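You operate a simulated robot arm through the tools that you are given. There is no shell and no other tool. Be economical: measure what you need, move in short steps, check, and stop when the job is done.

You run a simulated two-armed robot. Do the job below in one go: nothing can be reset, and whatever is moved stays where it is left.

## Task
Lay the purple follower on the cheese, turn the stand to TIE, brake it and twist the toggle tight.
Fine: the orange switch frees and holds the stand; leave the other follower. Where these are worked on the way, their far stop is far enough and under half their travel is too little: orange switch.

It is judged by the outcome, as a careful person would: the job done as asked, and still so three seconds after it is handed in. It fails if anything else is knocked over, pushed out of place, dropped, spilled or broken.

## Robot
Two 7-joint arms with fingered hands on one trunk that stands fixed in place. Base frame: the origin is at the foot of the trunk, x ahead of it, y to its left, z up. Units: cm, rad, N and s.
The left shoulder is at [2.7, 26.9, 102.2], the right one opposite. Payload 5 kg a hand.
The tool frame of a hand sits at the grasp point between the pads (the TCP): z along the fingers, y along the line on which they close. The tips reach 4.2 cm beyond it. Largest opening 20.8 cm; the body of the gripper starts 11.9 cm behind the TCP. The gripper is a hand of 4 fingers: y runs from the thumb to the fingers, the wrist lies at [0, 0, -31.7] in the tool frame.
Orientation is told as [roll, pitch, yaw] about the base's x, y, z axes, in that order, counted from this pose: with the fingers straight down and closing along the base's y, the tool's x points along the base's -x, its y along +y and its z along -z.

## Interface
- The arms move only by the tool drive_tool. It takes "left_rows", "right_rows" or both (then of equal length, played together; a hand with none holds still); each is a list of rows, each a list of 6 numbers: the shift along the tool's x, y, z in cm, then the turn, a rotation vector about the tool's x, y, z in rad. In form: [[tx, ty, tz, rx, ry, rz], ...]. A call has 1 to 12 rows; each row shifts and turns the commanded pose from where the row before left it, along the tool's axes as they then stand. A row lasts 0.2 s, in which the tool goes at most 5 cm and 0.15 rad; a call with a longer step from one row to the next is refused whole. Where a pose cannot be reached the arm comes as near as it can. A force on the tool above 90 N (or 10 N above the force at the start of the call, whichever is more), or a blocked arm, ends the call early, and 0.2 s more pass. In this call time passes only in rows, and 0.2 s behind the last. The reply holds the time, the measured pose of the TCP, the force on the tool along the base axes, the opening and the grip force, in the units named above and with some noise, with the torque about the TCP (base axes, N m) and any sound that the robot's microphone picked up, and new pictures: "show" is both (left out), scene, wrist or none (wrist: the cameras of the hands that moved).
- Cameras (640 x 400 px; columns grow to the right, rows downward): "scene" is now at [15.9, 5.14, 129.92]; the picture's right is [0.57, -0.82, 0.00], its down [-0.35, -0.24, -0.90] and it looks along [0.74, 0.51, -0.43] (base axes); focal length 325 px, centre (320, 200). "left" rides on the left gripper at [-9.3, 0.1, -14.6] in its tool frame; the picture's right is [-0.01, -1.00, 0.00], its down [0.84, -0.01, -0.54] and it looks along [0.54, -0.01, 0.84] (tool axes); focal length 280 px, centre (320, 200). "right" rides on the right gripper at [9.3, 0.1, -14.6] in its tool frame; the picture's right is [-0.01, 1.00, 0.00], its down [-0.84, -0.01, -0.54] and it looks along [-0.54, -0.01, 0.84] (tool axes); focal length 280 px, centre (320, 200). There is no depth. A picture from a camera that has moved, and an enlarged one, comes with that camera's place and axes in the base frame and with its lens.
- raise_lower(by): slides the trunk up (or, below 0, down) by that many cm; the arms and the scene camera ride with it, the base frame stays. It gives what a move gives, with no picture.
- set_fingers(finger1, finger2, finger3, thumb_bend, hand): sets how far each is bent, from 0 (flat) to 100 (curled in); at 30 the hand is open as for a grip, at 70 the pads meet at the TCP. One left out holds its place. A second passes; each finger stops where it meets its share of the squeeze, and holds until it gets a number again. It is the only way to open and close the hand. It gives what a move gives, with no picture; readings hold the bend of each and the force on the fingers (four entries, about 0 where the hand has none), thumb and palm.
- turn_head(pan, tilt): turns the head with the scene camera to pan (to the left, within 1.396 rad either way) and tilt (down, from -0.506 to 1.204), counted from straight ahead of the robot. It gives what a move gives, and a new picture of the scene camera.
- inspect(camera, box): a new picture of the part [left, top, right, bottom] of that camera's present view, enlarged. It takes no simulated time.
- finish_job(): hands the job in; it is judged then, once.

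Work in short steps. Places have to be worked out from the pictures, the camera data and where the tool is seen: move nearer, look again, correct. Check each grasp and each placing, and mend what went wrong. You have 120 turns and 200 pictures in all, those below and enlarged ones among them. Open the grippers and draw the arms clear of the work before you hand the job in, unless the task says otherwise; then end with one line.

The tools are called as a command line: name --argument value ..., lists and objects as JSON in quotes. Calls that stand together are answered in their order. drive_tool: Moves the arms, as the interface text tells. Its arguments: {"type":"object","properties":{"left_rows":{"type":"array"},"right_rows":{"type":"array"},"show":{"type":"string","enum":["both","scene","wrist","none"]}},"required":[]} The other tools are called the same way: raise_lower (by) slides the trunk up or down; set_fingers (finger1, finger2, finger3, thumb_bend, hand) moves the fingers one by one; turn_head (pan, tilt) turns the head that bears the scene camera; inspect (camera, box) takes an enlarged picture of a part of a camera's view; finish_job () hands the job in.

At the start:

```text
clock: 0.0
left_tcp_pos: [39.34, 65.84, 111.0]
left_tool_rot: [-0.001, 0.001, 0.731]
left_contact_force: [-0.2, -0.6, -0.2]
left_torque: [-0.02, 0.01, 0.02]
left_finger_gap: 20.78
left_grasp_force: 0.1
left_shape: jaw
left_bend: [30.0, 30.0, 30.0, 30.0]
left_finger forces: [0.0, 0.0, 0.1, 0.1, 0.1, 0.1]
right_tcp_pos: [54.77, 15.8, 109.1]
right_tool_rot: [-0.001, 0.002, 0.733]
right_contact_force: [0.4, 0.1, -0.2]
right_torque: [0.0, 0.0, 0.0]
right_finger_gap: 20.76
right_grasp_force: 0.1
right_shape: jaw
right_bend: [30.0, 30.0, 30.0, 30.0]
right_finger forces: [0.0, 0.0, 0.0, 0.0, 0.1, 0.1]
trunk travel left (down, up): [-40.0, 22.1]
head pan, tilt: [0.602, 0.443]
```

scene: 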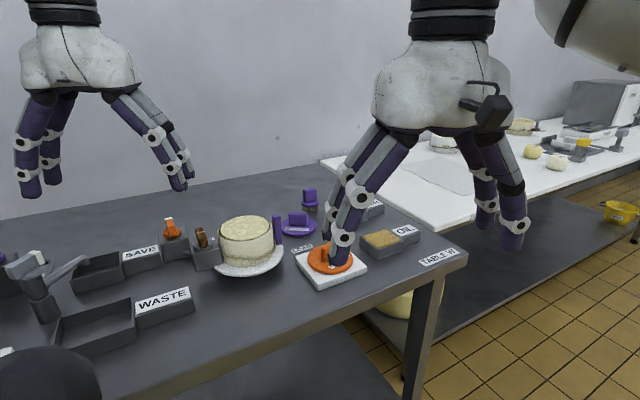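
right: 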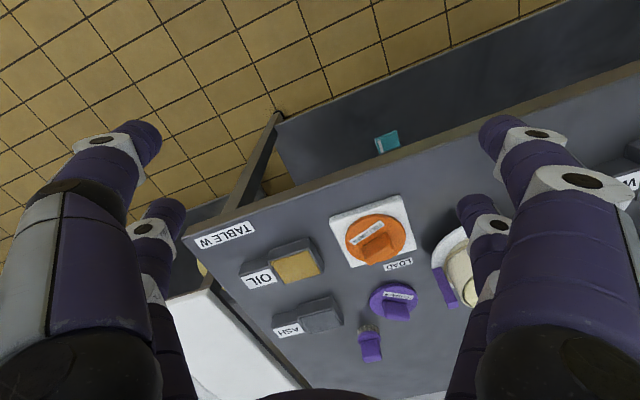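
left: 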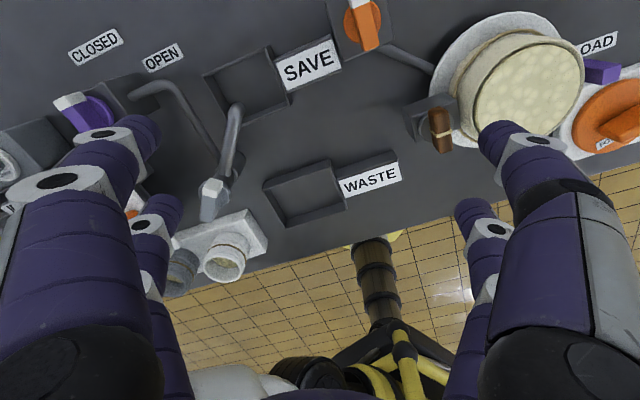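

The table holds a cheese on a stand, an orange and a purple follower, an orange switch, and a brown toggle. I'll zoom in to understand each one.

inspect --camera "scene" --box '[140, 170, 380, 320]'

inspect --camera "left" --box '[320, 0, 640, 200]'

inspect --camera "right" --box '[220, 180, 480, 370]'

```text
2.67 times, centred on (260, 245) of scene
camera zoom: at [15.9, 5.14, 129.92], right [0.57, -0.82, 0.0], down [-0.35, -0.24, -0.9], along [0.74, 0.51, -0.43], focal length 866 px, centre (480, 80)
```

zoom: 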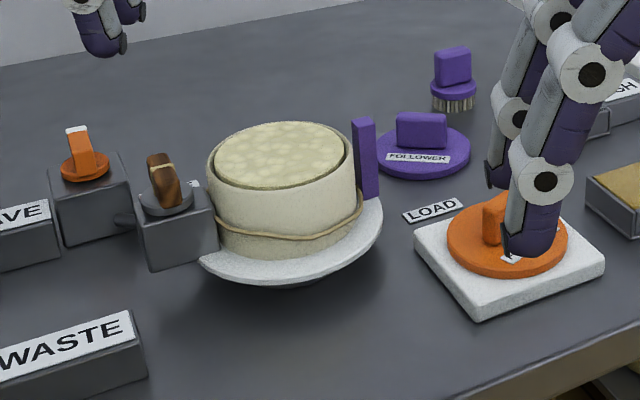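

```text
2.00 times, centred on (480, 100) of left
camera zoom: at [46.21, 72.24, 125.55], right [0.68, -0.73, 0.0], down [-0.62, -0.57, 0.54], along [-0.4, -0.37, -0.84], focal length 561 px, centre (0, 400)
```

zoom: 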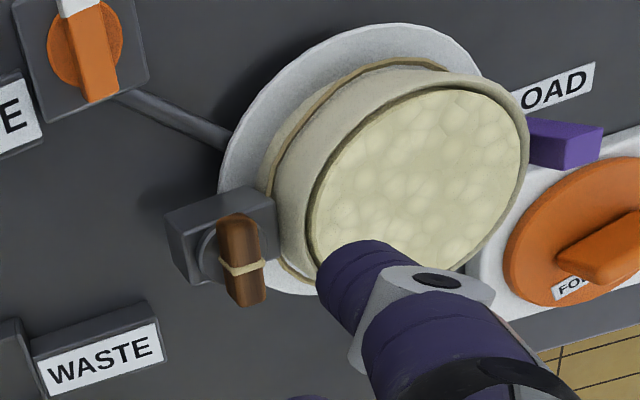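

```text
2.11 times, centred on (350, 275) of right
camera zoom: at [47.76, 9.49, 123.73], right [-0.66, 0.75, 0.0], down [0.63, 0.55, 0.54], along [0.41, 0.35, -0.84], focal length 590 px, centre (257, 42)
```

zoom: 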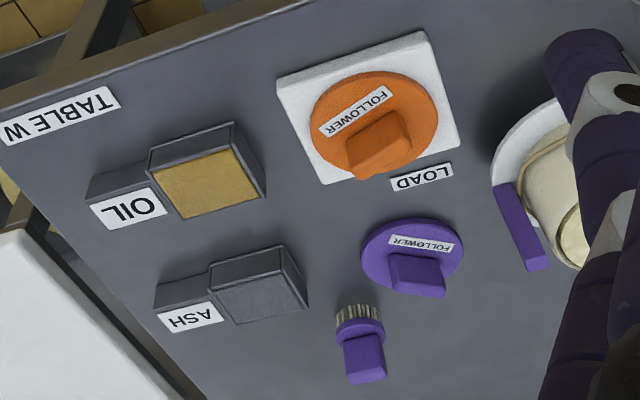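

LOAD triangulates to about (67.5, 45.9, 85.6), so the table top is near z = 85.5, and the stand sits near (53, 49). I'll slide the left hand so its camera is over the stand to look for TIE, moving the right hand aside by the same motion.

drive_tool --left_rows '[[0, -4, 0, 0, 0, 0], [0, -4, 0, 0, 0, 0], [0, -4, 0, 0, 0, 0], [0, -3, 0, 0, 0, 0], [0, 0, 0, 0, 0, 0]]' --right_rows '[[0, -4, 0, 0, 0, 0], [0, -4, 0, 0, 0, 0], [0, -4, 0, 0, 0, 0], [0, -4, 0, 0, 0, 0], [0, -4, 0, 0, 0, 0]]'

```text
clock: 1.2
left_tcp_pos: [49.45, 54.27, 111.03]
left_tool_rot: [0.001, 0.0, 0.732]
left_contact_force: [0.3, 0.3, 0.1]
left_torque: [0.09, -0.01, 0.01]
left_finger_gap: 20.77
left_grasp_force: 0.0
left_shape: jaw
left_bend: [30.0, 30.0, 30.0, 30.0]
left_finger forces: [0.0, 0.0, 0.1, 0.0, 0.0, 0.0]
right_tcp_pos: [68.2, 0.74, 109.01]
right_tool_rot: [-0.001, -0.002, 0.732]
right_contact_force: [-0.1, -0.1, 0.2]
right_torque: [0.01, 0.06, 0.0]
right_finger_gap: 20.8
right_grasp_force: 0.0
right_shape: jaw
right_bend: [30.0, 30.0, 30.0, 30.0]
right_finger forces: [0.0, 0.0, 0.1, 0.1, 0.1, 0.0]
trunk travel left (down, up): [-40.0, 22.1]
head pan, tilt: [0.602, 0.443]
camera scene: at [15.92, 5.09, 129.92], right [0.57, -0.82, 0.0], down [-0.35, -0.24, -0.9], along [0.74, 0.51, -0.43], focal length 325 px, centre (320, 200)
camera right: at [60.99, -5.54, 123.75], right [-0.66, 0.75, 0.0], down [0.63, 0.55, 0.54], along [0.41, 0.35, -0.84], focal length 280 px, centre (320, 200)
camera left: at [56.42, 60.76, 125.51], right [0.68, -0.73, 0.0], down [-0.62, -0.57, 0.54], along [-0.4, -0.37, -0.84], focal length 280 px, centre (320, 200)
```

scene: 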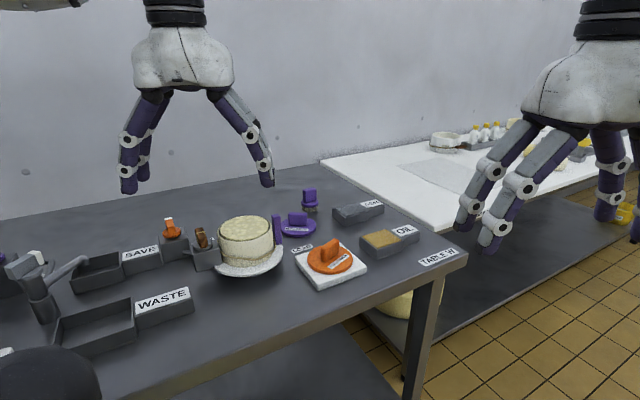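
right: 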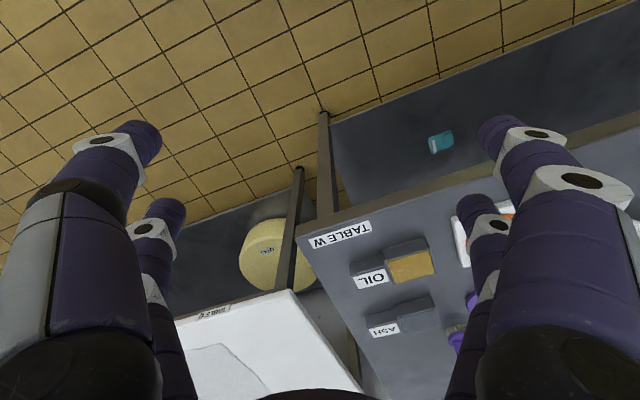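
left: 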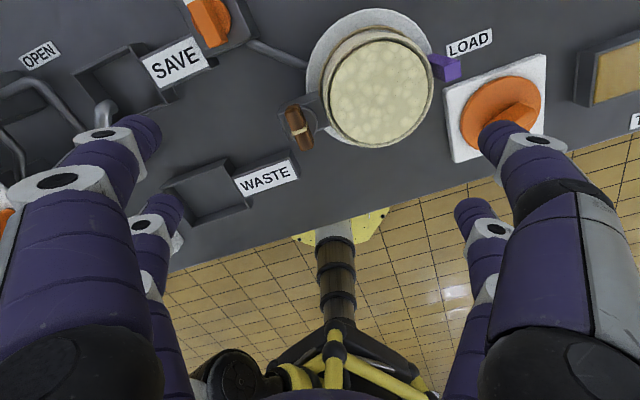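

No TIE label on the near side, so it's probably on the far side of the stand. I'll move the left hand outward.

drive_tool --left_rows '[[-5, 0, 0, 0, 0, 0], [-5, 0, 0, 0, 0, 0], [-4, -2, 0, 0, 0, 0], [0, 0, 0, 0, 0, 0]]' --show "wrist"

```text
clock: 2.2
left_tcp_pos: [61.02, 62.51, 111.06]
left_tool_rot: [-0.001, -0.001, 0.732]
left_contact_force: [0.4, 1.1, 0.8]
left_torque: [-0.07, -0.01, -0.03]
left_finger_gap: 20.8
left_grasp_force: 0.1
left_shape: jaw
left_bend: [30.0, 30.0, 30.0, 30.0]
left_finger forces: [0.1, 0.0, 0.1, 0.0, 0.0, 0.1]
right_tcp_pos: [68.11, 0.9, 109.17]
right_tool_rot: [-0.001, 0.001, 0.733]
right_contact_force: [-1.0, 1.1, 1.0]
right_torque: [-0.11, -0.03, 0.0]
right_finger_gap: 20.8
right_grasp_force: 0.1
right_shape: jaw
right_bend: [30.0, 30.0, 30.0, 30.0]
right_finger forces: [0.0, 0.0, 0.0, 0.0, 0.0, 0.0]
trunk travel left (down, up): [-40.0, 22.1]
head pan, tilt: [0.602, 0.443]
camera left: at [67.88, 68.94, 125.63], right [0.68, -0.73, 0.0], down [-0.62, -0.57, 0.54], along [-0.39, -0.37, -0.84], focal length 280 px, centre (320, 200)
```

left: 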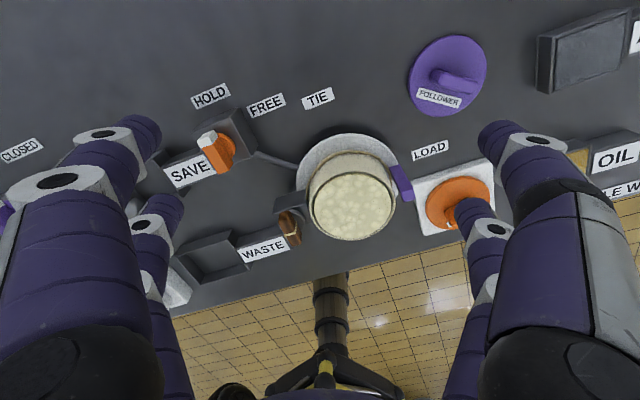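

inspect --camera "left" --box '[170, 70, 470, 260]'

```text
2.11 times, centred on (320, 165) of left
camera zoom: at [67.88, 68.94, 125.63], right [0.68, -0.73, 0.0], down [-0.62, -0.57, 0.54], along [-0.39, -0.37, -0.84], focal length 590 px, centre (320, 274)
```

zoom: 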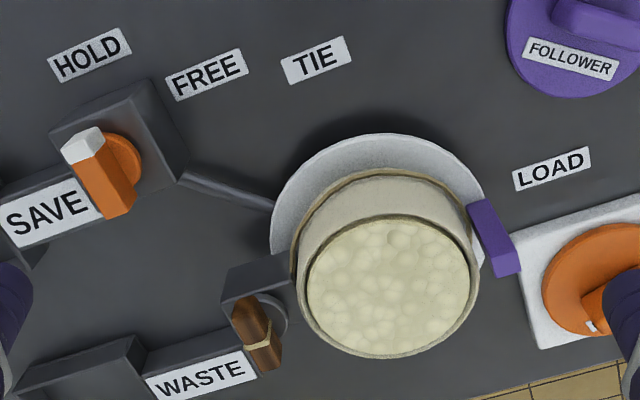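

TIE is at about (61, 63), LOAD at (67, 45), the cheese top at about (56.3, 52.4, 95), and the purple follower near (74.5, 52). The stand therefore needs about +98° counter-clockwise. The switch points to HOLD. I'll bring the left hand over the purple follower to look at its handle.

drive_tool --left_rows '[[-1, -4.2, 0, 0, 0, 0], [-1, -4.2, 0, 0, 0, 0], [-1, -4.2, 2, 0, 0, 0], [0, -4.2, 2, 0, 0, 0], [0, 0, 2, 0, 0, 0], [0, 0, 0, 0, 0, 0]]'

inspect --camera "scene" --box '[150, 190, 310, 290]'

```text
clock: 3.6
left_tcp_pos: [74.7, 51.93, 104.82]
left_tool_rot: [0.0, 0.001, 0.732]
left_contact_force: [-0.1, -0.2, -0.3]
left_torque: [0.03, 0.03, -0.02]
left_finger_gap: 20.78
left_grasp_force: 0.1
left_shape: jaw
left_bend: [30.0, 30.0, 30.0, 30.0]
left_finger forces: [0.1, 0.0, 0.0, 0.1, 0.1, 0.0]
right_tcp_pos: [68.05, 0.73, 109.02]
right_tool_rot: [0.0, 0.0, 0.73]
right_contact_force: [0.3, -0.2, 0.2]
right_torque: [0.03, 0.07, -0.03]
right_finger_gap: 20.81
right_grasp_force: 0.0
right_shape: jaw
right_bend: [30.0, 30.0, 30.0, 30.0]
right_finger forces: [0.0, 0.0, 0.0, 0.0, 0.1, 0.0]
trunk travel left (down, up): [-40.0, 22.1]
head pan, tilt: [0.602, 0.443]
camera scene: at [15.92, 5.13, 129.91], right [0.57, -0.82, 0.0], down [-0.35, -0.24, -0.9], along [0.74, 0.51, -0.43], focal length 325 px, centre (320, 200)
camera left: at [81.68, 58.35, 119.4], right [0.68, -0.73, 0.0], down [-0.62, -0.57, 0.54], along [-0.4, -0.37, -0.84], focal length 280 px, centre (320, 200)
```

scene: 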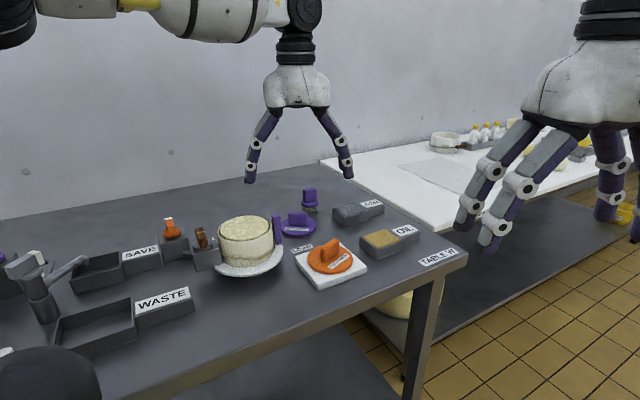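
left: 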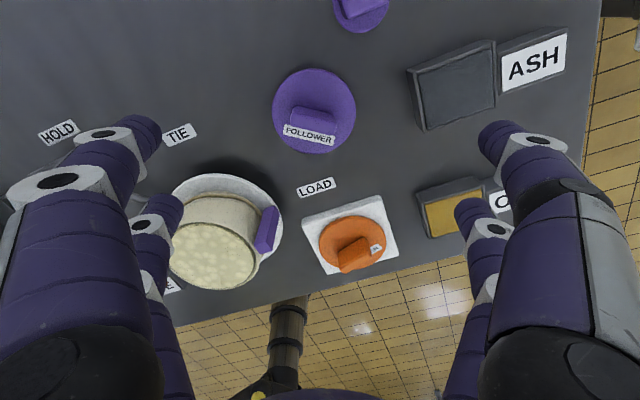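

```text
4.00 times, centred on (230, 240) of scene
camera zoom: at [15.92, 5.13, 129.91], right [0.57, -0.82, 0.0], down [-0.35, -0.24, -0.9], along [0.74, 0.51, -0.43], focal length 1299 px, centre (680, 40)
```

zoom: 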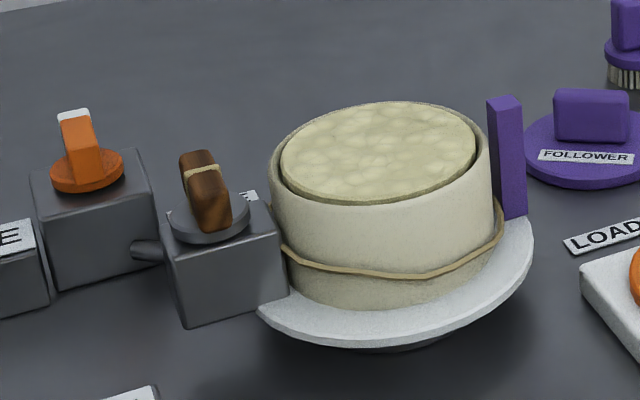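

The toggle is a knob on a fixed box, and the post rides the plate rim. Now I'll zoom in on the follower.

inspect --camera "left" --box '[240, 50, 400, 150]'

inspect --camera "left" --box '[120, 160, 320, 300]'

```text
4.00 times, centred on (320, 100) of left
camera zoom: at [81.68, 58.35, 119.4], right [0.68, -0.73, 0.0], down [-0.62, -0.57, 0.54], along [-0.4, -0.37, -0.84], focal length 1122 px, centre (320, 600)
```

zoom: 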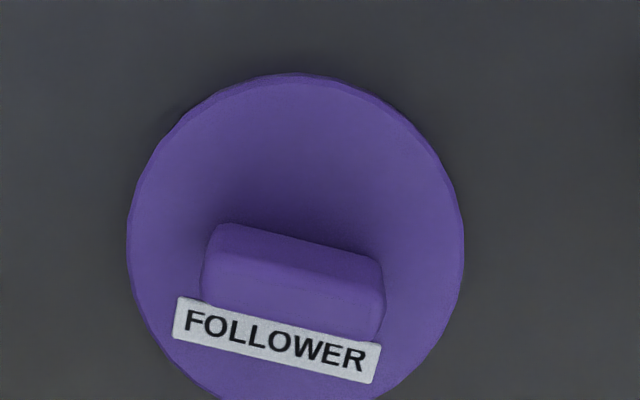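

```text
2.86 times, centred on (220, 230) of left
camera zoom: at [81.68, 58.35, 119.4], right [0.68, -0.73, 0.0], down [-0.62, -0.57, 0.54], along [-0.4, -0.37, -0.84], focal length 801 px, centre (606, 114)
```

zoom: 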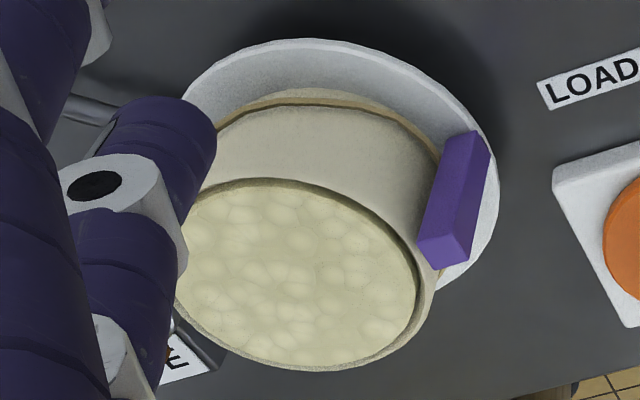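

The follower disc is about 9.7 cm across, centred near (74.7, 52.8), with an upright bar at a heading of about −60°. I'll turn the hand to close across the bar (yaw ≈ 2.09), and pre-close the fingers so they clear the brush and the post.

drive_tool --left_rows '[[0, 0, 0, 0, 0, -0.136], [0, 0, 0, 0, 0, -0.136], [0, 0, 0, 0, 0, -0.136], [0, 0, 0, 0, 0, -0.136], [0, 0, 0, 0, 0, -0.136], [0, 0, 0, 0, 0, -0.136], [0, 0, 0, 0, 0, -0.136], [0, 0, 0, 0, 0, -0.136], [0, 0, 0, 0, 0, -0.136], [0, 0, 0, 0, 0, -0.136], [0, 0, 0, 0, 0, 0]]' --show "none"

set_fingers --hand "left" --finger1 55 --finger2 55 --finger3 55 --thumb_bend 55

drive_tool --left_rows '[[0, 0, 0, 0, 0, 0]]'

```text
clock: 6.0
left_tcp_pos: [74.5, 52.06, 104.88]
left_tool_rot: [0.0, 0.001, 2.093]
left_contact_force: [-0.4, 0.0, 0.9]
left_torque: [-0.02, 0.01, 0.01]
left_finger_gap: 20.79
left_grasp_force: 0.0
left_shape: jaw
left_bend: [30.0, 30.0, 30.0, 30.0]
left_finger forces: [0.0, 0.1, 0.0, 0.1, 0.0, 0.0]
right_tcp_pos: [68.23, 0.83, 109.04]
right_tool_rot: [0.0, 0.0, 0.731]
right_contact_force: [0.0, 0.0, -0.2]
right_torque: [0.02, 0.01, 0.01]
right_finger_gap: 20.79
right_grasp_force: 0.0
right_shape: jaw
right_bend: [30.0, 30.0, 30.0, 30.0]
right_finger forces: [0.1, 0.1, 0.1, 0.0, 0.0, 0.0]
trunk travel left (down, up): [-40.0, 22.1]
head pan, tilt: [0.602, 0.443]
```

```text
clock: 7.0
left_tcp_pos: [74.5, 52.2, 105.02]
left_tool_rot: [0.002, -0.001, 2.092]
left_contact_force: [-0.3, -0.1, 1.0]
left_torque: [0.01, 0.02, -0.03]
left_finger_gap: 8.69
left_grasp_force: 0.0
left_shape: fingers
left_bend: [55.0, 55.0, 55.0, 55.0]
left_finger forces: [0.1, 0.0, 0.1, 0.0, 0.1, 0.0]
right_tcp_pos: [68.16, 0.77, 108.98]
right_tool_rot: [0.002, 0.002, 0.73]
right_contact_force: [0.2, 0.0, 1.0]
right_torque: [0.03, 0.03, -0.02]
right_finger_gap: 20.79
right_grasp_force: 0.1
right_shape: jaw
right_bend: [30.0, 30.0, 30.0, 30.0]
right_finger forces: [0.0, 0.0, 0.1, 0.1, 0.0, 0.1]
trunk travel left (down, up): [-40.0, 22.1]
head pan, tilt: [0.602, 0.443]
```

```text
clock: 7.4
left_tcp_pos: [74.49, 52.03, 105.07]
left_tool_rot: [0.0, 0.0, 2.091]
left_contact_force: [-0.4, -0.6, -0.1]
left_torque: [0.04, 0.04, -0.02]
left_finger_gap: 8.68
left_grasp_force: 0.2
left_shape: fingers
left_bend: [55.0, 55.0, 55.0, 55.0]
left_finger forces: [0.0, 0.1, 0.1, 0.1, 0.0, 0.1]
right_tcp_pos: [68.11, 0.66, 109.01]
right_tool_rot: [0.001, -0.001, 0.73]
right_contact_force: [-0.4, -0.5, -0.1]
right_torque: [0.01, 0.02, -0.01]
right_finger_gap: 20.8
right_grasp_force: 0.1
right_shape: jaw
right_bend: [30.0, 30.0, 30.0, 30.0]
right_finger forces: [0.0, 0.0, 0.1, 0.0, 0.0, 0.0]
trunk travel left (down, up): [-40.0, 22.1]
head pan, tilt: [0.602, 0.443]
camera scene: at [15.9, 5.13, 129.92], right [0.57, -0.82, 0.0], down [-0.35, -0.24, -0.9], along [0.74, 0.51, -0.43], focal length 325 px, centre (320, 200)
camera left: at [69.79, 60.15, 119.58], right [0.86, 0.51, 0.0], down [0.43, -0.72, 0.54], along [0.27, -0.46, -0.84], focal length 280 px, centre (320, 200)
```

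scene: 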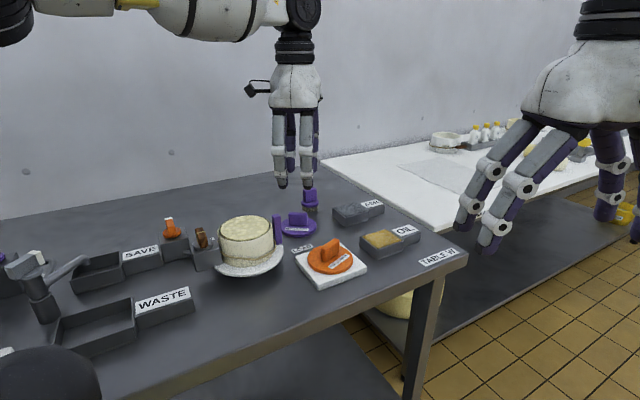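
left: 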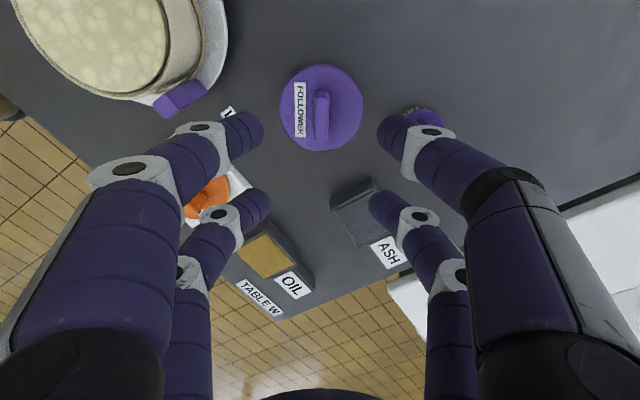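

The bar lines up with the tool, and its centre is about (74.2, 53.0). I'll shift −1 cm along tool x and descend most of the way.

drive_tool --left_rows '[[-0.9, -0.2, 2, 0, 0, 0], [0, 0, 3, 0, 0, 0], [0, 0, 3, 0, 0, 0], [0, 0, 2.5, 0, 0, 0], [0, 0, 0, 0, 0, 0]]'

inspect --camera "scene" --box '[200, 160, 360, 260]'

```text
clock: 8.6
left_tcp_pos: [74.2, 53.0, 94.7]
left_tool_rot: [-0.001, 0.001, 2.091]
left_contact_force: [-0.6, -0.6, -0.3]
left_torque: [0.02, 0.0, 0.0]
left_finger_gap: 8.69
left_grasp_force: 0.0
left_shape: fingers
left_bend: [55.0, 55.0, 55.0, 55.0]
left_finger forces: [0.0, 0.0, 0.0, 0.0, 0.0, 0.1]
right_tcp_pos: [68.04, 0.73, 109.02]
right_tool_rot: [0.001, 0.001, 0.732]
right_contact_force: [-0.4, -0.4, 0.4]
right_torque: [0.01, -0.01, -0.02]
right_finger_gap: 20.77
right_grasp_force: 0.1
right_shape: jaw
right_bend: [30.0, 30.0, 30.0, 30.0]
right_finger forces: [0.0, 0.0, 0.0, 0.0, 0.0, 0.0]
trunk travel left (down, up): [-40.0, 22.1]
head pan, tilt: [0.602, 0.443]
camera scene: at [15.88, 5.13, 129.93], right [0.57, -0.82, 0.0], down [-0.35, -0.24, -0.9], along [0.74, 0.51, -0.43], focal length 325 px, centre (320, 200)
camera left: at [69.46, 61.07, 109.23], right [0.86, 0.51, 0.0], down [0.43, -0.72, 0.54], along [0.28, -0.46, -0.84], focal length 280 px, centre (320, 200)
```

scene: 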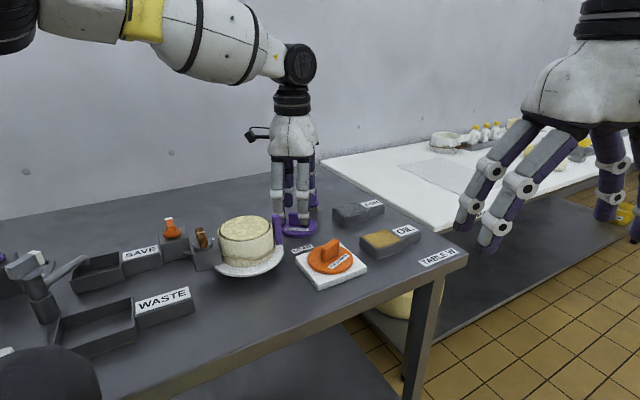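
left: 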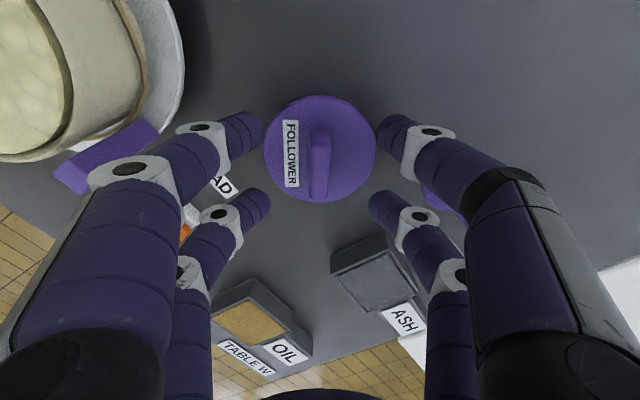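

```text
4.00 times, centred on (280, 210) of scene
camera zoom: at [15.88, 5.13, 129.93], right [0.57, -0.82, 0.0], down [-0.35, -0.24, -0.9], along [0.74, 0.51, -0.43], focal length 1299 px, centre (480, 160)
```

zoom: 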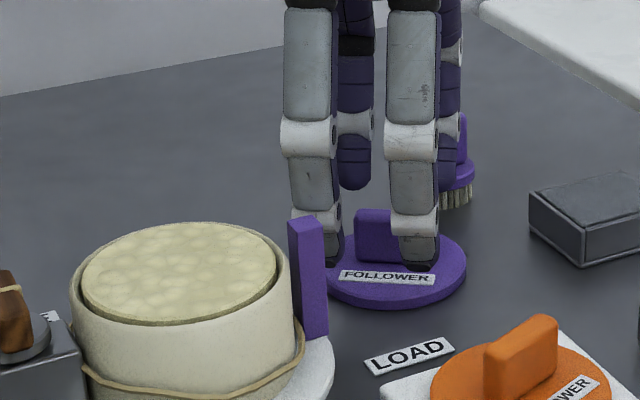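

Aligned. I'll lower 3 cm more and close gently.

drive_tool --left_rows '[[0, 0, 1.5, 0, 0, 0], [0, 0, 1.5, 0, 0, 0], [0, 0, 0, 0, 0, 0]]' --show "none"

set_fingers --hand "left" --finger1 72 --finger2 72 --finger3 72 --thumb_bend 72

inspect --camera "scene" --box '[200, 160, 360, 260]'

inspect --camera "left" --box '[160, 50, 480, 250]'

```text
clock: 9.4
left_tcp_pos: [74.21, 52.97, 91.54]
left_tool_rot: [0.0, -0.001, 2.09]
left_contact_force: [-0.3, -0.2, 0.2]
left_torque: [-0.03, 0.04, -0.02]
left_finger_gap: 8.7
left_grasp_force: 0.7
left_shape: fingers
left_bend: [55.0, 55.0, 55.0, 55.0]
left_finger forces: [0.1, 0.8, 0.1, 0.0, 0.0, 0.0]
right_tcp_pos: [68.11, 0.83, 109.01]
right_tool_rot: [0.0, 0.0, 0.731]
right_contact_force: [0.5, 0.3, -0.9]
right_torque: [-0.03, 0.01, 0.0]
right_finger_gap: 20.81
right_grasp_force: 0.1
right_shape: jaw
right_bend: [30.0, 30.0, 30.0, 30.0]
right_finger forces: [0.1, 0.0, 0.0, 0.1, 0.0, 0.0]
trunk travel left (down, up): [-40.0, 22.1]
head pan, tilt: [0.602, 0.443]
```

```text
clock: 10.4
left_tcp_pos: [74.29, 53.05, 91.65]
left_tool_rot: [-0.002, 0.001, 2.091]
left_contact_force: [4.7, 2.8, 22.3]
left_torque: [-0.59, 0.74, 0.05]
left_finger_gap: 5.8
left_grasp_force: 32.5
left_shape: fingers
left_bend: [56.0, 55.0, 61.0, 66.0]
left_finger forces: [16.1, 19.8, 10.4, 0.1, 18.8, 0.0]
right_tcp_pos: [68.06, 0.74, 108.98]
right_tool_rot: [0.0, -0.003, 0.731]
right_contact_force: [-1.1, 0.3, 0.4]
right_torque: [-0.01, -0.01, 0.03]
right_finger_gap: 20.79
right_grasp_force: 0.1
right_shape: jaw
right_bend: [30.0, 30.0, 30.0, 30.0]
right_finger forces: [0.0, 0.0, 0.0, 0.1, 0.1, 0.0]
trunk travel left (down, up): [-40.0, 22.1]
head pan, tilt: [0.602, 0.443]
```

```text
4.00 times, centred on (280, 210) of scene
camera zoom: at [15.82, 5.08, 129.94], right [0.57, -0.82, 0.0], down [-0.35, -0.24, -0.9], along [0.74, 0.51, -0.43], focal length 1299 px, centre (480, 160)
```

zoom: 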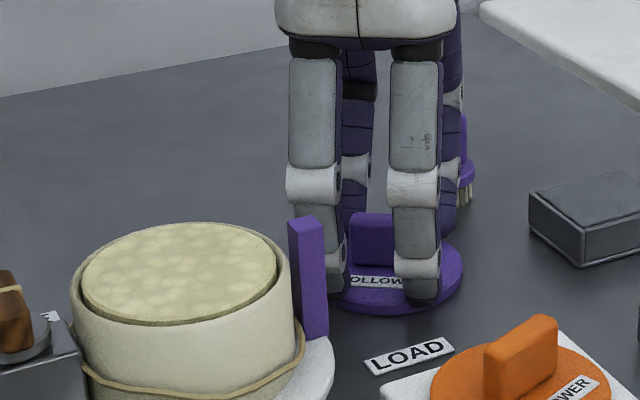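

```text
2.00 times, centred on (320, 150) of left
camera zoom: at [69.53, 61.02, 106.25], right [0.86, 0.51, 0.0], down [0.43, -0.72, 0.54], along [0.28, -0.46, -0.84], focal length 561 px, centre (320, 300)
```

zoom: 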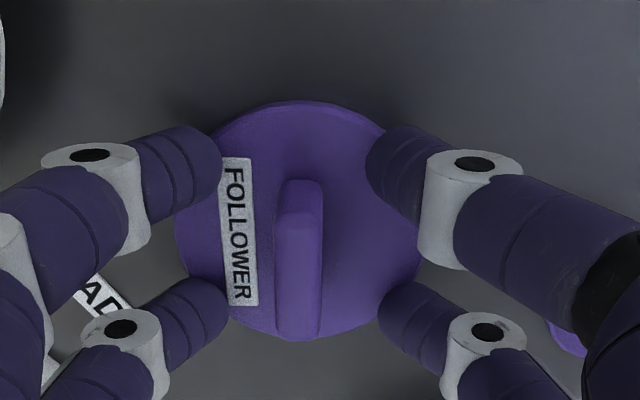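

The fingertips are pressing on the disc. I'll ease off, raise about 1.2 cm and close again.

set_fingers --hand "left" --finger1 54 --finger2 54 --finger3 54 --thumb_bend 54

drive_tool --left_rows '[[0, 0, -0.6, 0, 0, 0], [0, 0, -0.6, 0, 0, 0], [0, 0, 0, 0, 0, 0]]' --show "none"

set_fingers --hand "left" --finger1 72 --finger2 72 --finger3 72 --thumb_bend 72

inspect --camera "left" --box '[160, 50, 480, 250]'

```text
clock: 11.4
left_tcp_pos: [74.29, 52.94, 91.61]
left_tool_rot: [-0.002, 0.001, 2.092]
left_contact_force: [1.0, -2.4, 18.5]
left_torque: [-1.0, 0.45, 0.12]
left_finger_gap: 9.14
left_grasp_force: 9.7
left_shape: fingers
left_bend: [54.0, 55.0, 54.0, 54.0]
left_finger forces: [0.0, 18.5, 0.0, 0.0, 0.0, 0.0]
right_tcp_pos: [67.92, 0.64, 109.06]
right_tool_rot: [-0.001, -0.001, 0.732]
right_contact_force: [-0.1, -0.1, 0.3]
right_torque: [0.02, 0.02, 0.03]
right_finger_gap: 20.81
right_grasp_force: 0.0
right_shape: jaw
right_bend: [30.0, 30.0, 30.0, 30.0]
right_finger forces: [0.1, 0.0, 0.1, 0.0, 0.0, 0.0]
trunk travel left (down, up): [-40.0, 22.1]
head pan, tilt: [0.602, 0.443]
```

```text
clock: 12.2
left_tcp_pos: [74.18, 52.94, 92.64]
left_tool_rot: [-0.001, 0.0, 2.091]
left_contact_force: [0.2, -0.4, 0.1]
left_torque: [-0.02, -0.06, 0.0]
left_finger_gap: 9.12
left_grasp_force: 0.1
left_shape: fingers
left_bend: [54.0, 54.0, 54.0, 54.0]
left_finger forces: [0.1, 0.1, 0.0, 0.0, 0.0, 0.0]
right_tcp_pos: [68.11, 0.79, 109.09]
right_tool_rot: [0.0, -0.001, 0.73]
right_contact_force: [-0.1, 0.0, 0.0]
right_torque: [-0.02, 0.02, -0.02]
right_finger_gap: 20.81
right_grasp_force: 0.1
right_shape: jaw
right_bend: [30.0, 30.0, 30.0, 30.0]
right_finger forces: [0.0, 0.0, 0.1, 0.0, 0.0, 0.0]
trunk travel left (down, up): [-40.0, 22.1]
head pan, tilt: [0.602, 0.443]
```

```text
clock: 13.2
left_tcp_pos: [74.26, 52.86, 92.77]
left_tool_rot: [0.001, 0.0, 2.092]
left_contact_force: [0.5, 0.1, -1.1]
left_torque: [-0.03, 0.02, 0.01]
left_finger_gap: 1.82
left_grasp_force: 14.9
left_shape: fingers
left_bend: [67.0, 67.0, 67.0, 69.0]
left_finger forces: [6.9, 8.0, 7.4, 0.0, 7.6, 0.1]
right_tcp_pos: [68.07, 0.8, 109.12]
right_tool_rot: [0.0, 0.001, 0.732]
right_contact_force: [-0.4, 0.3, -0.1]
right_torque: [0.01, -0.02, 0.03]
right_finger_gap: 20.78
right_grasp_force: 0.1
right_shape: jaw
right_bend: [30.0, 30.0, 30.0, 30.0]
right_finger forces: [0.1, 0.0, 0.0, 0.1, 0.0, 0.0]
trunk travel left (down, up): [-40.0, 22.1]
head pan, tilt: [0.602, 0.443]
```

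```text
2.00 times, centred on (320, 150) of left
camera zoom: at [69.56, 60.98, 107.26], right [0.86, 0.51, 0.0], down [0.43, -0.72, 0.54], along [0.27, -0.46, -0.84], focal length 561 px, centre (320, 300)
```

zoom: 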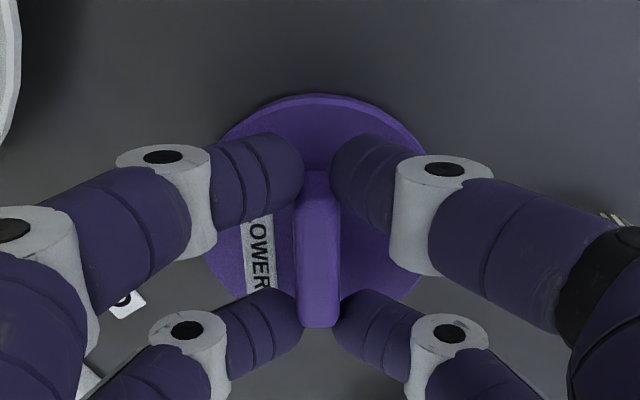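

Both finger pairs now hold the bar. I'll tighten a little and lift 15 cm.

set_fingers --hand "left" --finger1 78 --finger2 78 --finger3 78 --thumb_bend 78

drive_tool --left_rows '[[0, 0, -1, 0, 0, 0], [0, 0, -2, 0, 0, 0], [0, 0, -3, 0, 0, 0], [0, 0, -3, 0, 0, 0], [0, 0, -3, 0, 0, 0], [0, 0, -3, 0, 0, 0], [0, 0, 0, 0, 0, 0]]'

```text
clock: 14.2
left_tcp_pos: [74.13, 52.8, 92.76]
left_tool_rot: [0.001, -0.001, 2.091]
left_contact_force: [-0.5, 0.0, 0.6]
left_torque: [-0.07, 0.04, -0.02]
left_finger_gap: 0.73
left_grasp_force: 19.1
left_shape: fingers
left_bend: [65.0, 67.0, 68.0, 75.0]
left_finger forces: [10.2, 11.7, 8.8, 0.1, 8.8, 0.0]
right_tcp_pos: [68.1, 0.79, 109.1]
right_tool_rot: [0.001, 0.0, 0.731]
right_contact_force: [-0.2, 0.6, 0.7]
right_torque: [0.01, 0.0, -0.01]
right_finger_gap: 20.8
right_grasp_force: 0.1
right_shape: jaw
right_bend: [30.0, 30.0, 30.0, 30.0]
right_finger forces: [0.0, 0.0, 0.1, 0.0, 0.0, 0.0]
trunk travel left (down, up): [-40.0, 22.1]
head pan, tilt: [0.602, 0.443]
```

```text
clock: 15.8
left_tcp_pos: [74.01, 53.05, 107.63]
left_tool_rot: [0.002, -0.001, 2.09]
left_contact_force: [0.6, -0.8, -1.7]
left_torque: [0.0, 0.05, -0.01]
left_finger_gap: 0.73
left_grasp_force: 19.3
left_shape: fingers
left_bend: [65.0, 67.0, 68.0, 76.0]
left_finger forces: [10.0, 11.2, 8.8, 0.1, 8.3, 0.1]
right_tcp_pos: [68.03, 0.8, 109.06]
right_tool_rot: [-0.001, 0.001, 0.731]
right_contact_force: [-0.1, -0.1, 0.2]
right_torque: [0.01, 0.02, -0.03]
right_finger_gap: 20.79
right_grasp_force: 0.0
right_shape: jaw
right_bend: [30.0, 30.0, 30.0, 30.0]
right_finger forces: [0.0, 0.0, 0.0, 0.0, 0.0, 0.1]
trunk travel left (down, up): [-40.0, 22.1]
head pan, tilt: [0.602, 0.443]
camera scene: at [15.92, 5.15, 129.9], right [0.57, -0.82, 0.0], down [-0.35, -0.24, -0.9], along [0.74, 0.51, -0.43], focal length 325 px, centre (320, 200)
camera left: at [69.32, 61.16, 122.26], right [0.86, 0.51, 0.0], down [0.43, -0.72, 0.54], along [0.27, -0.46, -0.84], focal length 280 px, centre (320, 200)
```

scene: 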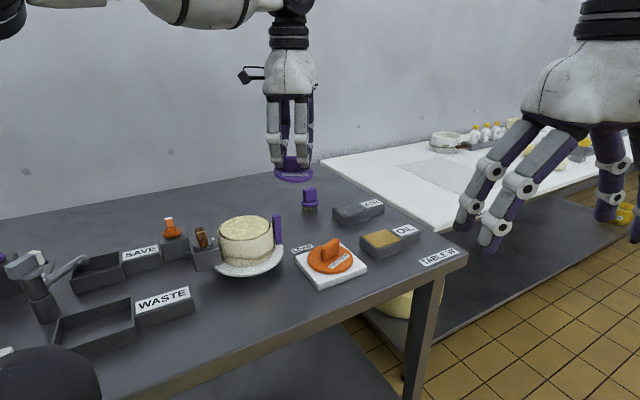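
left: 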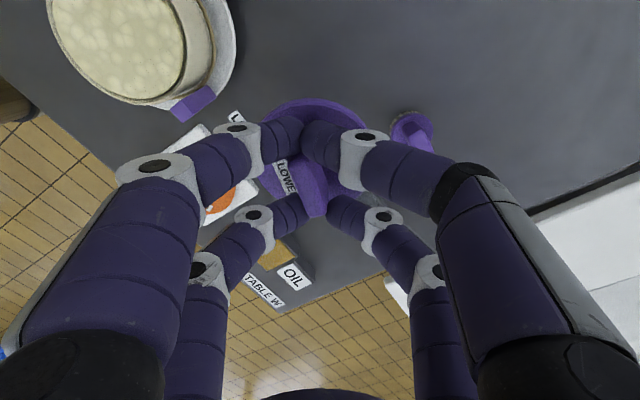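

The follower is lifted cleanly. I'll carry it over the cheese at this height and then compare alignment in both views.

drive_tool --left_rows '[[-2, 4, 0, 0, 0, 0], [-2, 4, 0, 0, 0, 0], [-2, 4, 0, 0, 0, 0], [-2, 4, 0, 0, 0, 0], [0, 0.5, 0, 0, 0, 0], [0, 0, 0, 0, 0, 0]]'

inspect --camera "scene" --box '[170, 170, 330, 270]'

```text
clock: 17.2
left_tcp_pos: [55.75, 51.77, 107.6]
left_tool_rot: [0.002, 0.0, 2.093]
left_contact_force: [-0.6, 0.7, 0.4]
left_torque: [0.02, 0.01, -0.01]
left_finger_gap: 0.74
left_grasp_force: 18.7
left_shape: fingers
left_bend: [65.0, 67.0, 68.0, 76.0]
left_finger forces: [9.8, 10.5, 8.8, 0.0, 8.3, 0.0]
right_tcp_pos: [68.08, 0.83, 108.98]
right_tool_rot: [0.0, 0.0, 0.732]
right_contact_force: [-0.3, 0.2, 0.4]
right_torque: [-0.04, -0.01, 0.01]
right_finger_gap: 20.81
right_grasp_force: 0.1
right_shape: jaw
right_bend: [30.0, 30.0, 30.0, 30.0]
right_finger forces: [0.0, 0.1, 0.0, 0.0, 0.0, 0.1]
trunk travel left (down, up): [-40.0, 22.1]
head pan, tilt: [0.602, 0.443]
camera scene: at [15.89, 5.15, 129.92], right [0.57, -0.82, 0.0], down [-0.35, -0.24, -0.9], along [0.74, 0.51, -0.43], focal length 325 px, centre (320, 200)
camera left: at [51.0, 59.82, 122.01], right [0.86, 0.51, 0.0], down [0.43, -0.72, 0.54], along [0.27, -0.46, -0.84], focal length 280 px, centre (320, 200)
```

scene: 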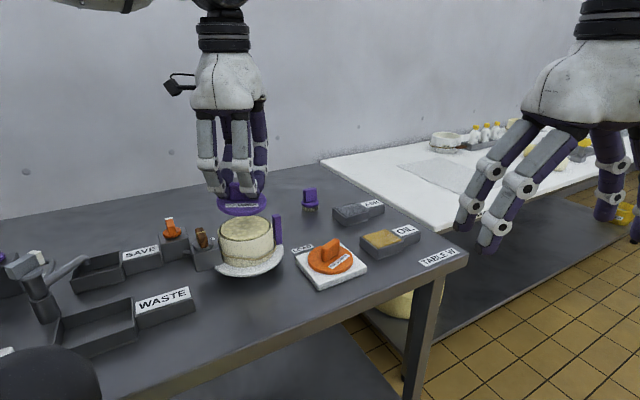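
left: 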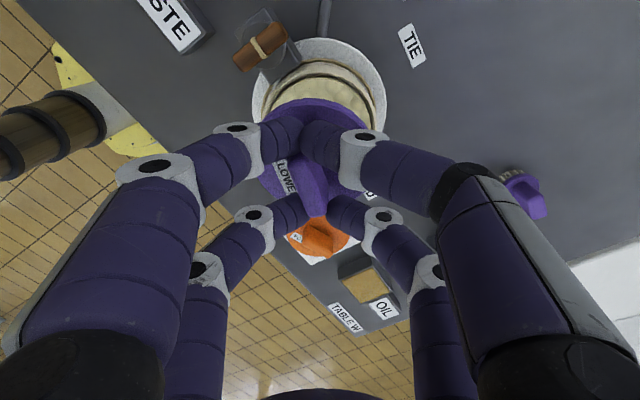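

```text
4.00 times, centred on (250, 220) of scene
camera zoom: at [15.89, 5.15, 129.92], right [0.57, -0.82, 0.0], down [-0.35, -0.24, -0.9], along [0.74, 0.51, -0.43], focal length 1299 px, centre (600, 120)
```

zoom: 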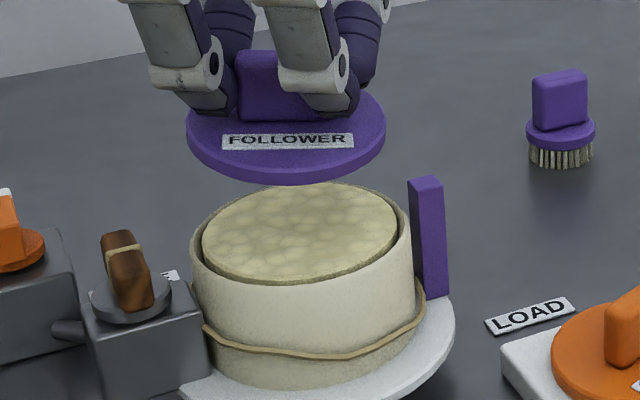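

Nearly aligned. I'll lower 3 cm and compare again at close range.

drive_tool --left_rows '[[0, 0, 1.5, 0, 0, 0], [0, 0, 1.5, 0, 0, 0], [0, 0, 0, 0, 0, 0]]' --show "wrist"

inspect --camera "scene" --box '[200, 180, 296, 240]'

inspect --camera "left" --box '[220, 20, 420, 145]'

```text
clock: 18.0
left_tcp_pos: [55.91, 51.78, 104.55]
left_tool_rot: [0.001, 0.0, 2.092]
left_contact_force: [-0.1, 0.1, -2.0]
left_torque: [0.02, -0.01, 0.01]
left_finger_gap: 0.71
left_grasp_force: 18.8
left_shape: fingers
left_bend: [65.0, 67.0, 68.0, 76.0]
left_finger forces: [9.7, 10.6, 8.7, 0.1, 8.2, 0.0]
right_tcp_pos: [68.13, 0.82, 109.06]
right_tool_rot: [0.0, 0.0, 0.729]
right_contact_force: [-0.5, 0.1, 0.8]
right_torque: [0.0, -0.03, 0.0]
right_finger_gap: 20.77
right_grasp_force: 0.0
right_shape: jaw
right_bend: [30.0, 30.0, 30.0, 30.0]
right_finger forces: [0.0, 0.1, 0.0, 0.0, 0.0, 0.0]
trunk travel left (down, up): [-40.0, 22.1]
head pan, tilt: [0.602, 0.443]
camera left: at [51.14, 59.8, 119.12], right [0.86, 0.51, 0.0], down [0.43, -0.72, 0.54], along [0.27, -0.46, -0.84], focal length 280 px, centre (320, 200)
```

left: 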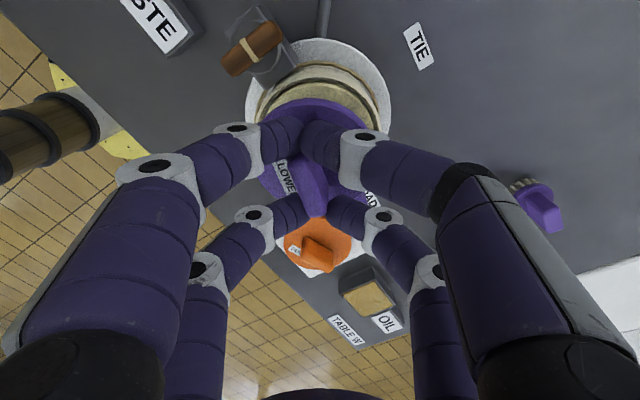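

```text
6.67 times, centred on (248, 210) of scene
camera zoom: at [15.89, 5.14, 129.92], right [0.57, -0.82, 0.0], down [-0.35, -0.24, -0.9], along [0.74, 0.51, -0.43], focal length 2164 px, centre (800, 133)
```

zoom: 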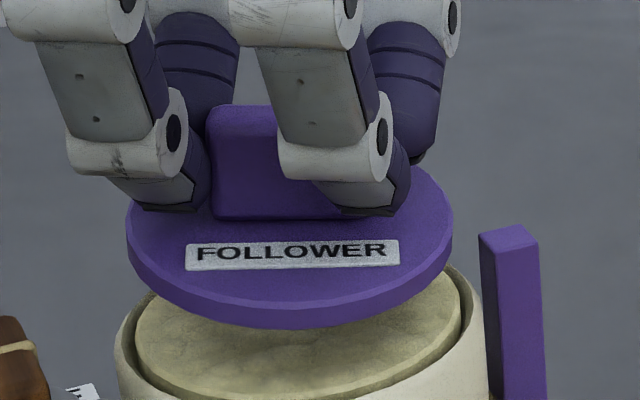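

```text
3.20 times, centred on (320, 82) of left
camera zoom: at [51.14, 59.8, 119.12], right [0.86, 0.51, 0.0], down [0.43, -0.72, 0.54], along [0.27, -0.46, -0.84], focal length 897 px, centre (320, 576)
```

zoom: 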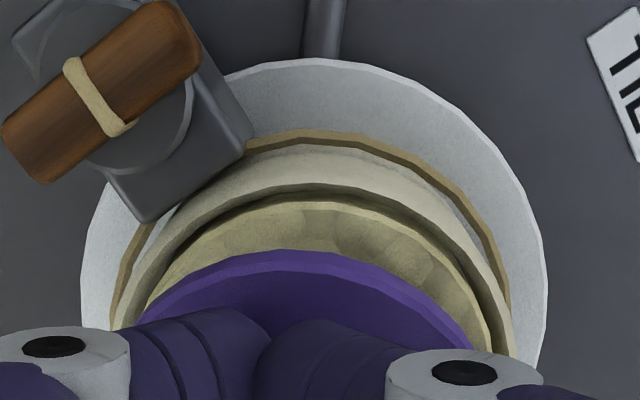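

Alignment is within about 1 mm in both nearly perpendicular views. I'll make a tiny correction and lower slowly.

drive_tool --left_rows '[[0.08, -0.1, 0.4, 0, 0, 0], [0, 0, 0.4, 0, 0, 0], [0, 0, 0.3, 0, 0, 0], [0, 0, 0, 0, 0, 0]]' --show "none"

inspect --camera "scene" --box '[200, 180, 296, 240]'

inspect --camera "left" --box '[220, 20, 420, 145]'

```text
clock: 19.0
left_tcp_pos: [56.16, 51.71, 103.43]
left_tool_rot: [0.0, -0.001, 2.091]
left_contact_force: [-0.5, -0.9, -1.4]
left_torque: [-0.02, -0.03, -0.03]
left_finger_gap: 0.73
left_grasp_force: 18.8
left_shape: fingers
left_bend: [65.0, 67.0, 68.0, 76.0]
left_finger forces: [9.8, 10.7, 8.8, 0.0, 8.3, 0.0]
right_tcp_pos: [68.14, 0.82, 109.06]
right_tool_rot: [0.001, 0.0, 0.732]
right_contact_force: [0.0, -0.3, 0.2]
right_torque: [0.01, 0.01, 0.04]
right_finger_gap: 20.79
right_grasp_force: 0.1
right_shape: jaw
right_bend: [30.0, 30.0, 30.0, 30.0]
right_finger forces: [0.0, 0.0, 0.0, 0.1, 0.0, 0.1]
trunk travel left (down, up): [-40.0, 22.1]
head pan, tilt: [0.602, 0.443]
```

```text
6.67 times, centred on (248, 210) of scene
camera zoom: at [15.9, 5.14, 129.92], right [0.57, -0.82, 0.0], down [-0.35, -0.24, -0.9], along [0.74, 0.51, -0.43], focal length 2164 px, centre (800, 133)
```

zoom: 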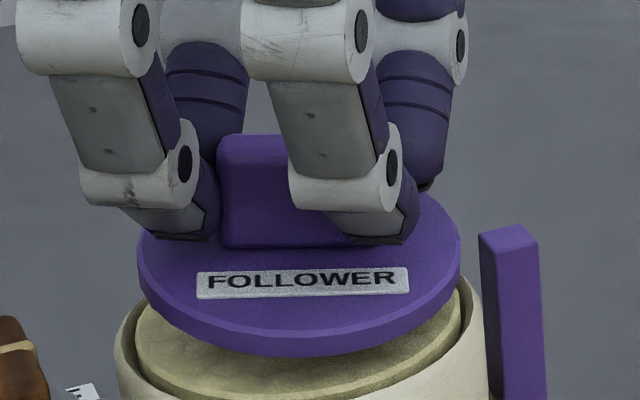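

```text
3.20 times, centred on (320, 82) of left
camera zoom: at [51.37, 59.77, 118.07], right [0.86, 0.51, 0.0], down [0.43, -0.72, 0.54], along [0.27, -0.46, -0.84], focal length 897 px, centre (320, 576)
```

zoom: 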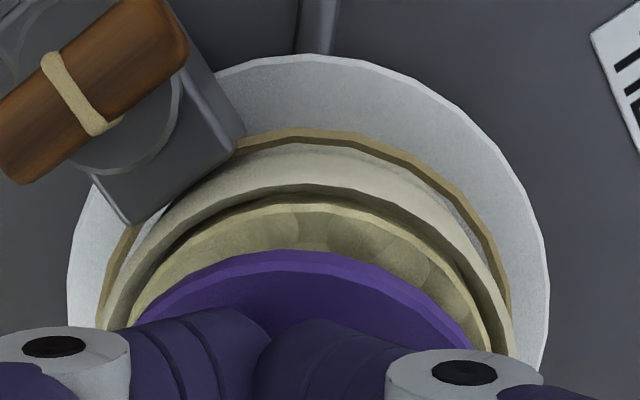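

Small residual offsets, about 1 mm each. I'll correct and lower another 1 cm.

drive_tool --left_rows '[[-0.1, -0.12, 0.3, 0, 0, 0], [0, 0, 0.35, 0, 0, 0], [0, 0, 0.35, 0, 0, 0], [0, 0, 0, 0, 0, 0]]' --show "none"

inspect --camera "scene" --box '[200, 190, 296, 250]'

inspect --camera "left" --box '[220, 20, 420, 145]'

```text
clock: 20.0
left_tcp_pos: [56.26, 51.9, 102.54]
left_tool_rot: [0.0, 0.001, 2.092]
left_contact_force: [-1.1, 0.0, -0.8]
left_torque: [-0.02, 0.01, 0.01]
left_finger_gap: 0.71
left_grasp_force: 18.9
left_shape: fingers
left_bend: [65.0, 68.0, 68.0, 76.0]
left_finger forces: [9.8, 10.5, 9.1, 0.1, 8.4, 0.0]
right_tcp_pos: [68.11, 0.77, 109.08]
right_tool_rot: [0.001, 0.0, 0.731]
right_contact_force: [0.2, 0.1, 0.6]
right_torque: [0.0, -0.02, 0.01]
right_finger_gap: 20.79
right_grasp_force: 0.1
right_shape: jaw
right_bend: [30.0, 30.0, 30.0, 30.0]
right_finger forces: [0.1, 0.0, 0.0, 0.1, 0.1, 0.1]
trunk travel left (down, up): [-40.0, 22.1]
head pan, tilt: [0.602, 0.443]
```

```text
6.67 times, centred on (248, 220) of scene
camera zoom: at [15.9, 5.14, 129.92], right [0.57, -0.82, 0.0], down [-0.35, -0.24, -0.9], along [0.74, 0.51, -0.43], focal length 2164 px, centre (800, 67)
```

zoom: 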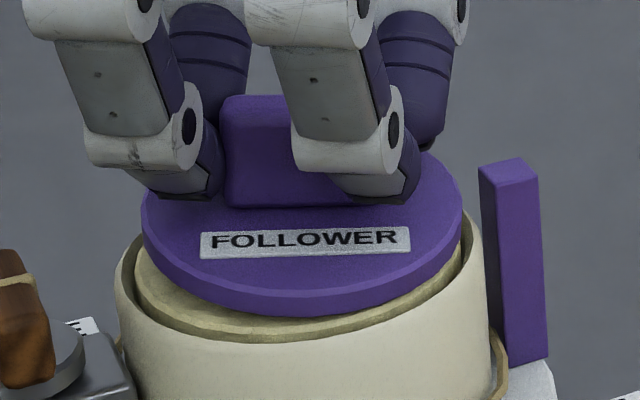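

```text
3.20 times, centred on (320, 82) of left
camera zoom: at [51.49, 59.93, 117.04], right [0.86, 0.51, 0.0], down [0.43, -0.72, 0.54], along [0.27, -0.46, -0.84], focal length 897 px, centre (320, 576)
```

zoom: 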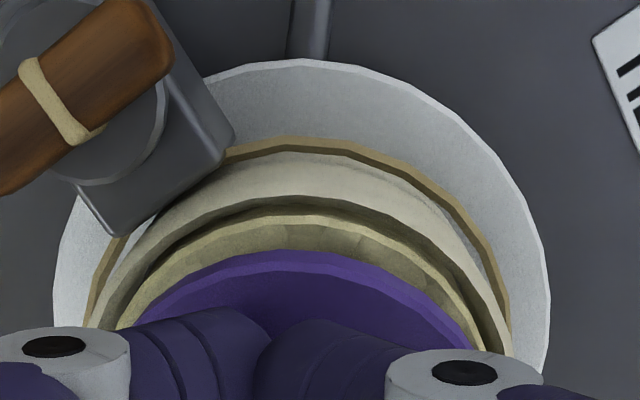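

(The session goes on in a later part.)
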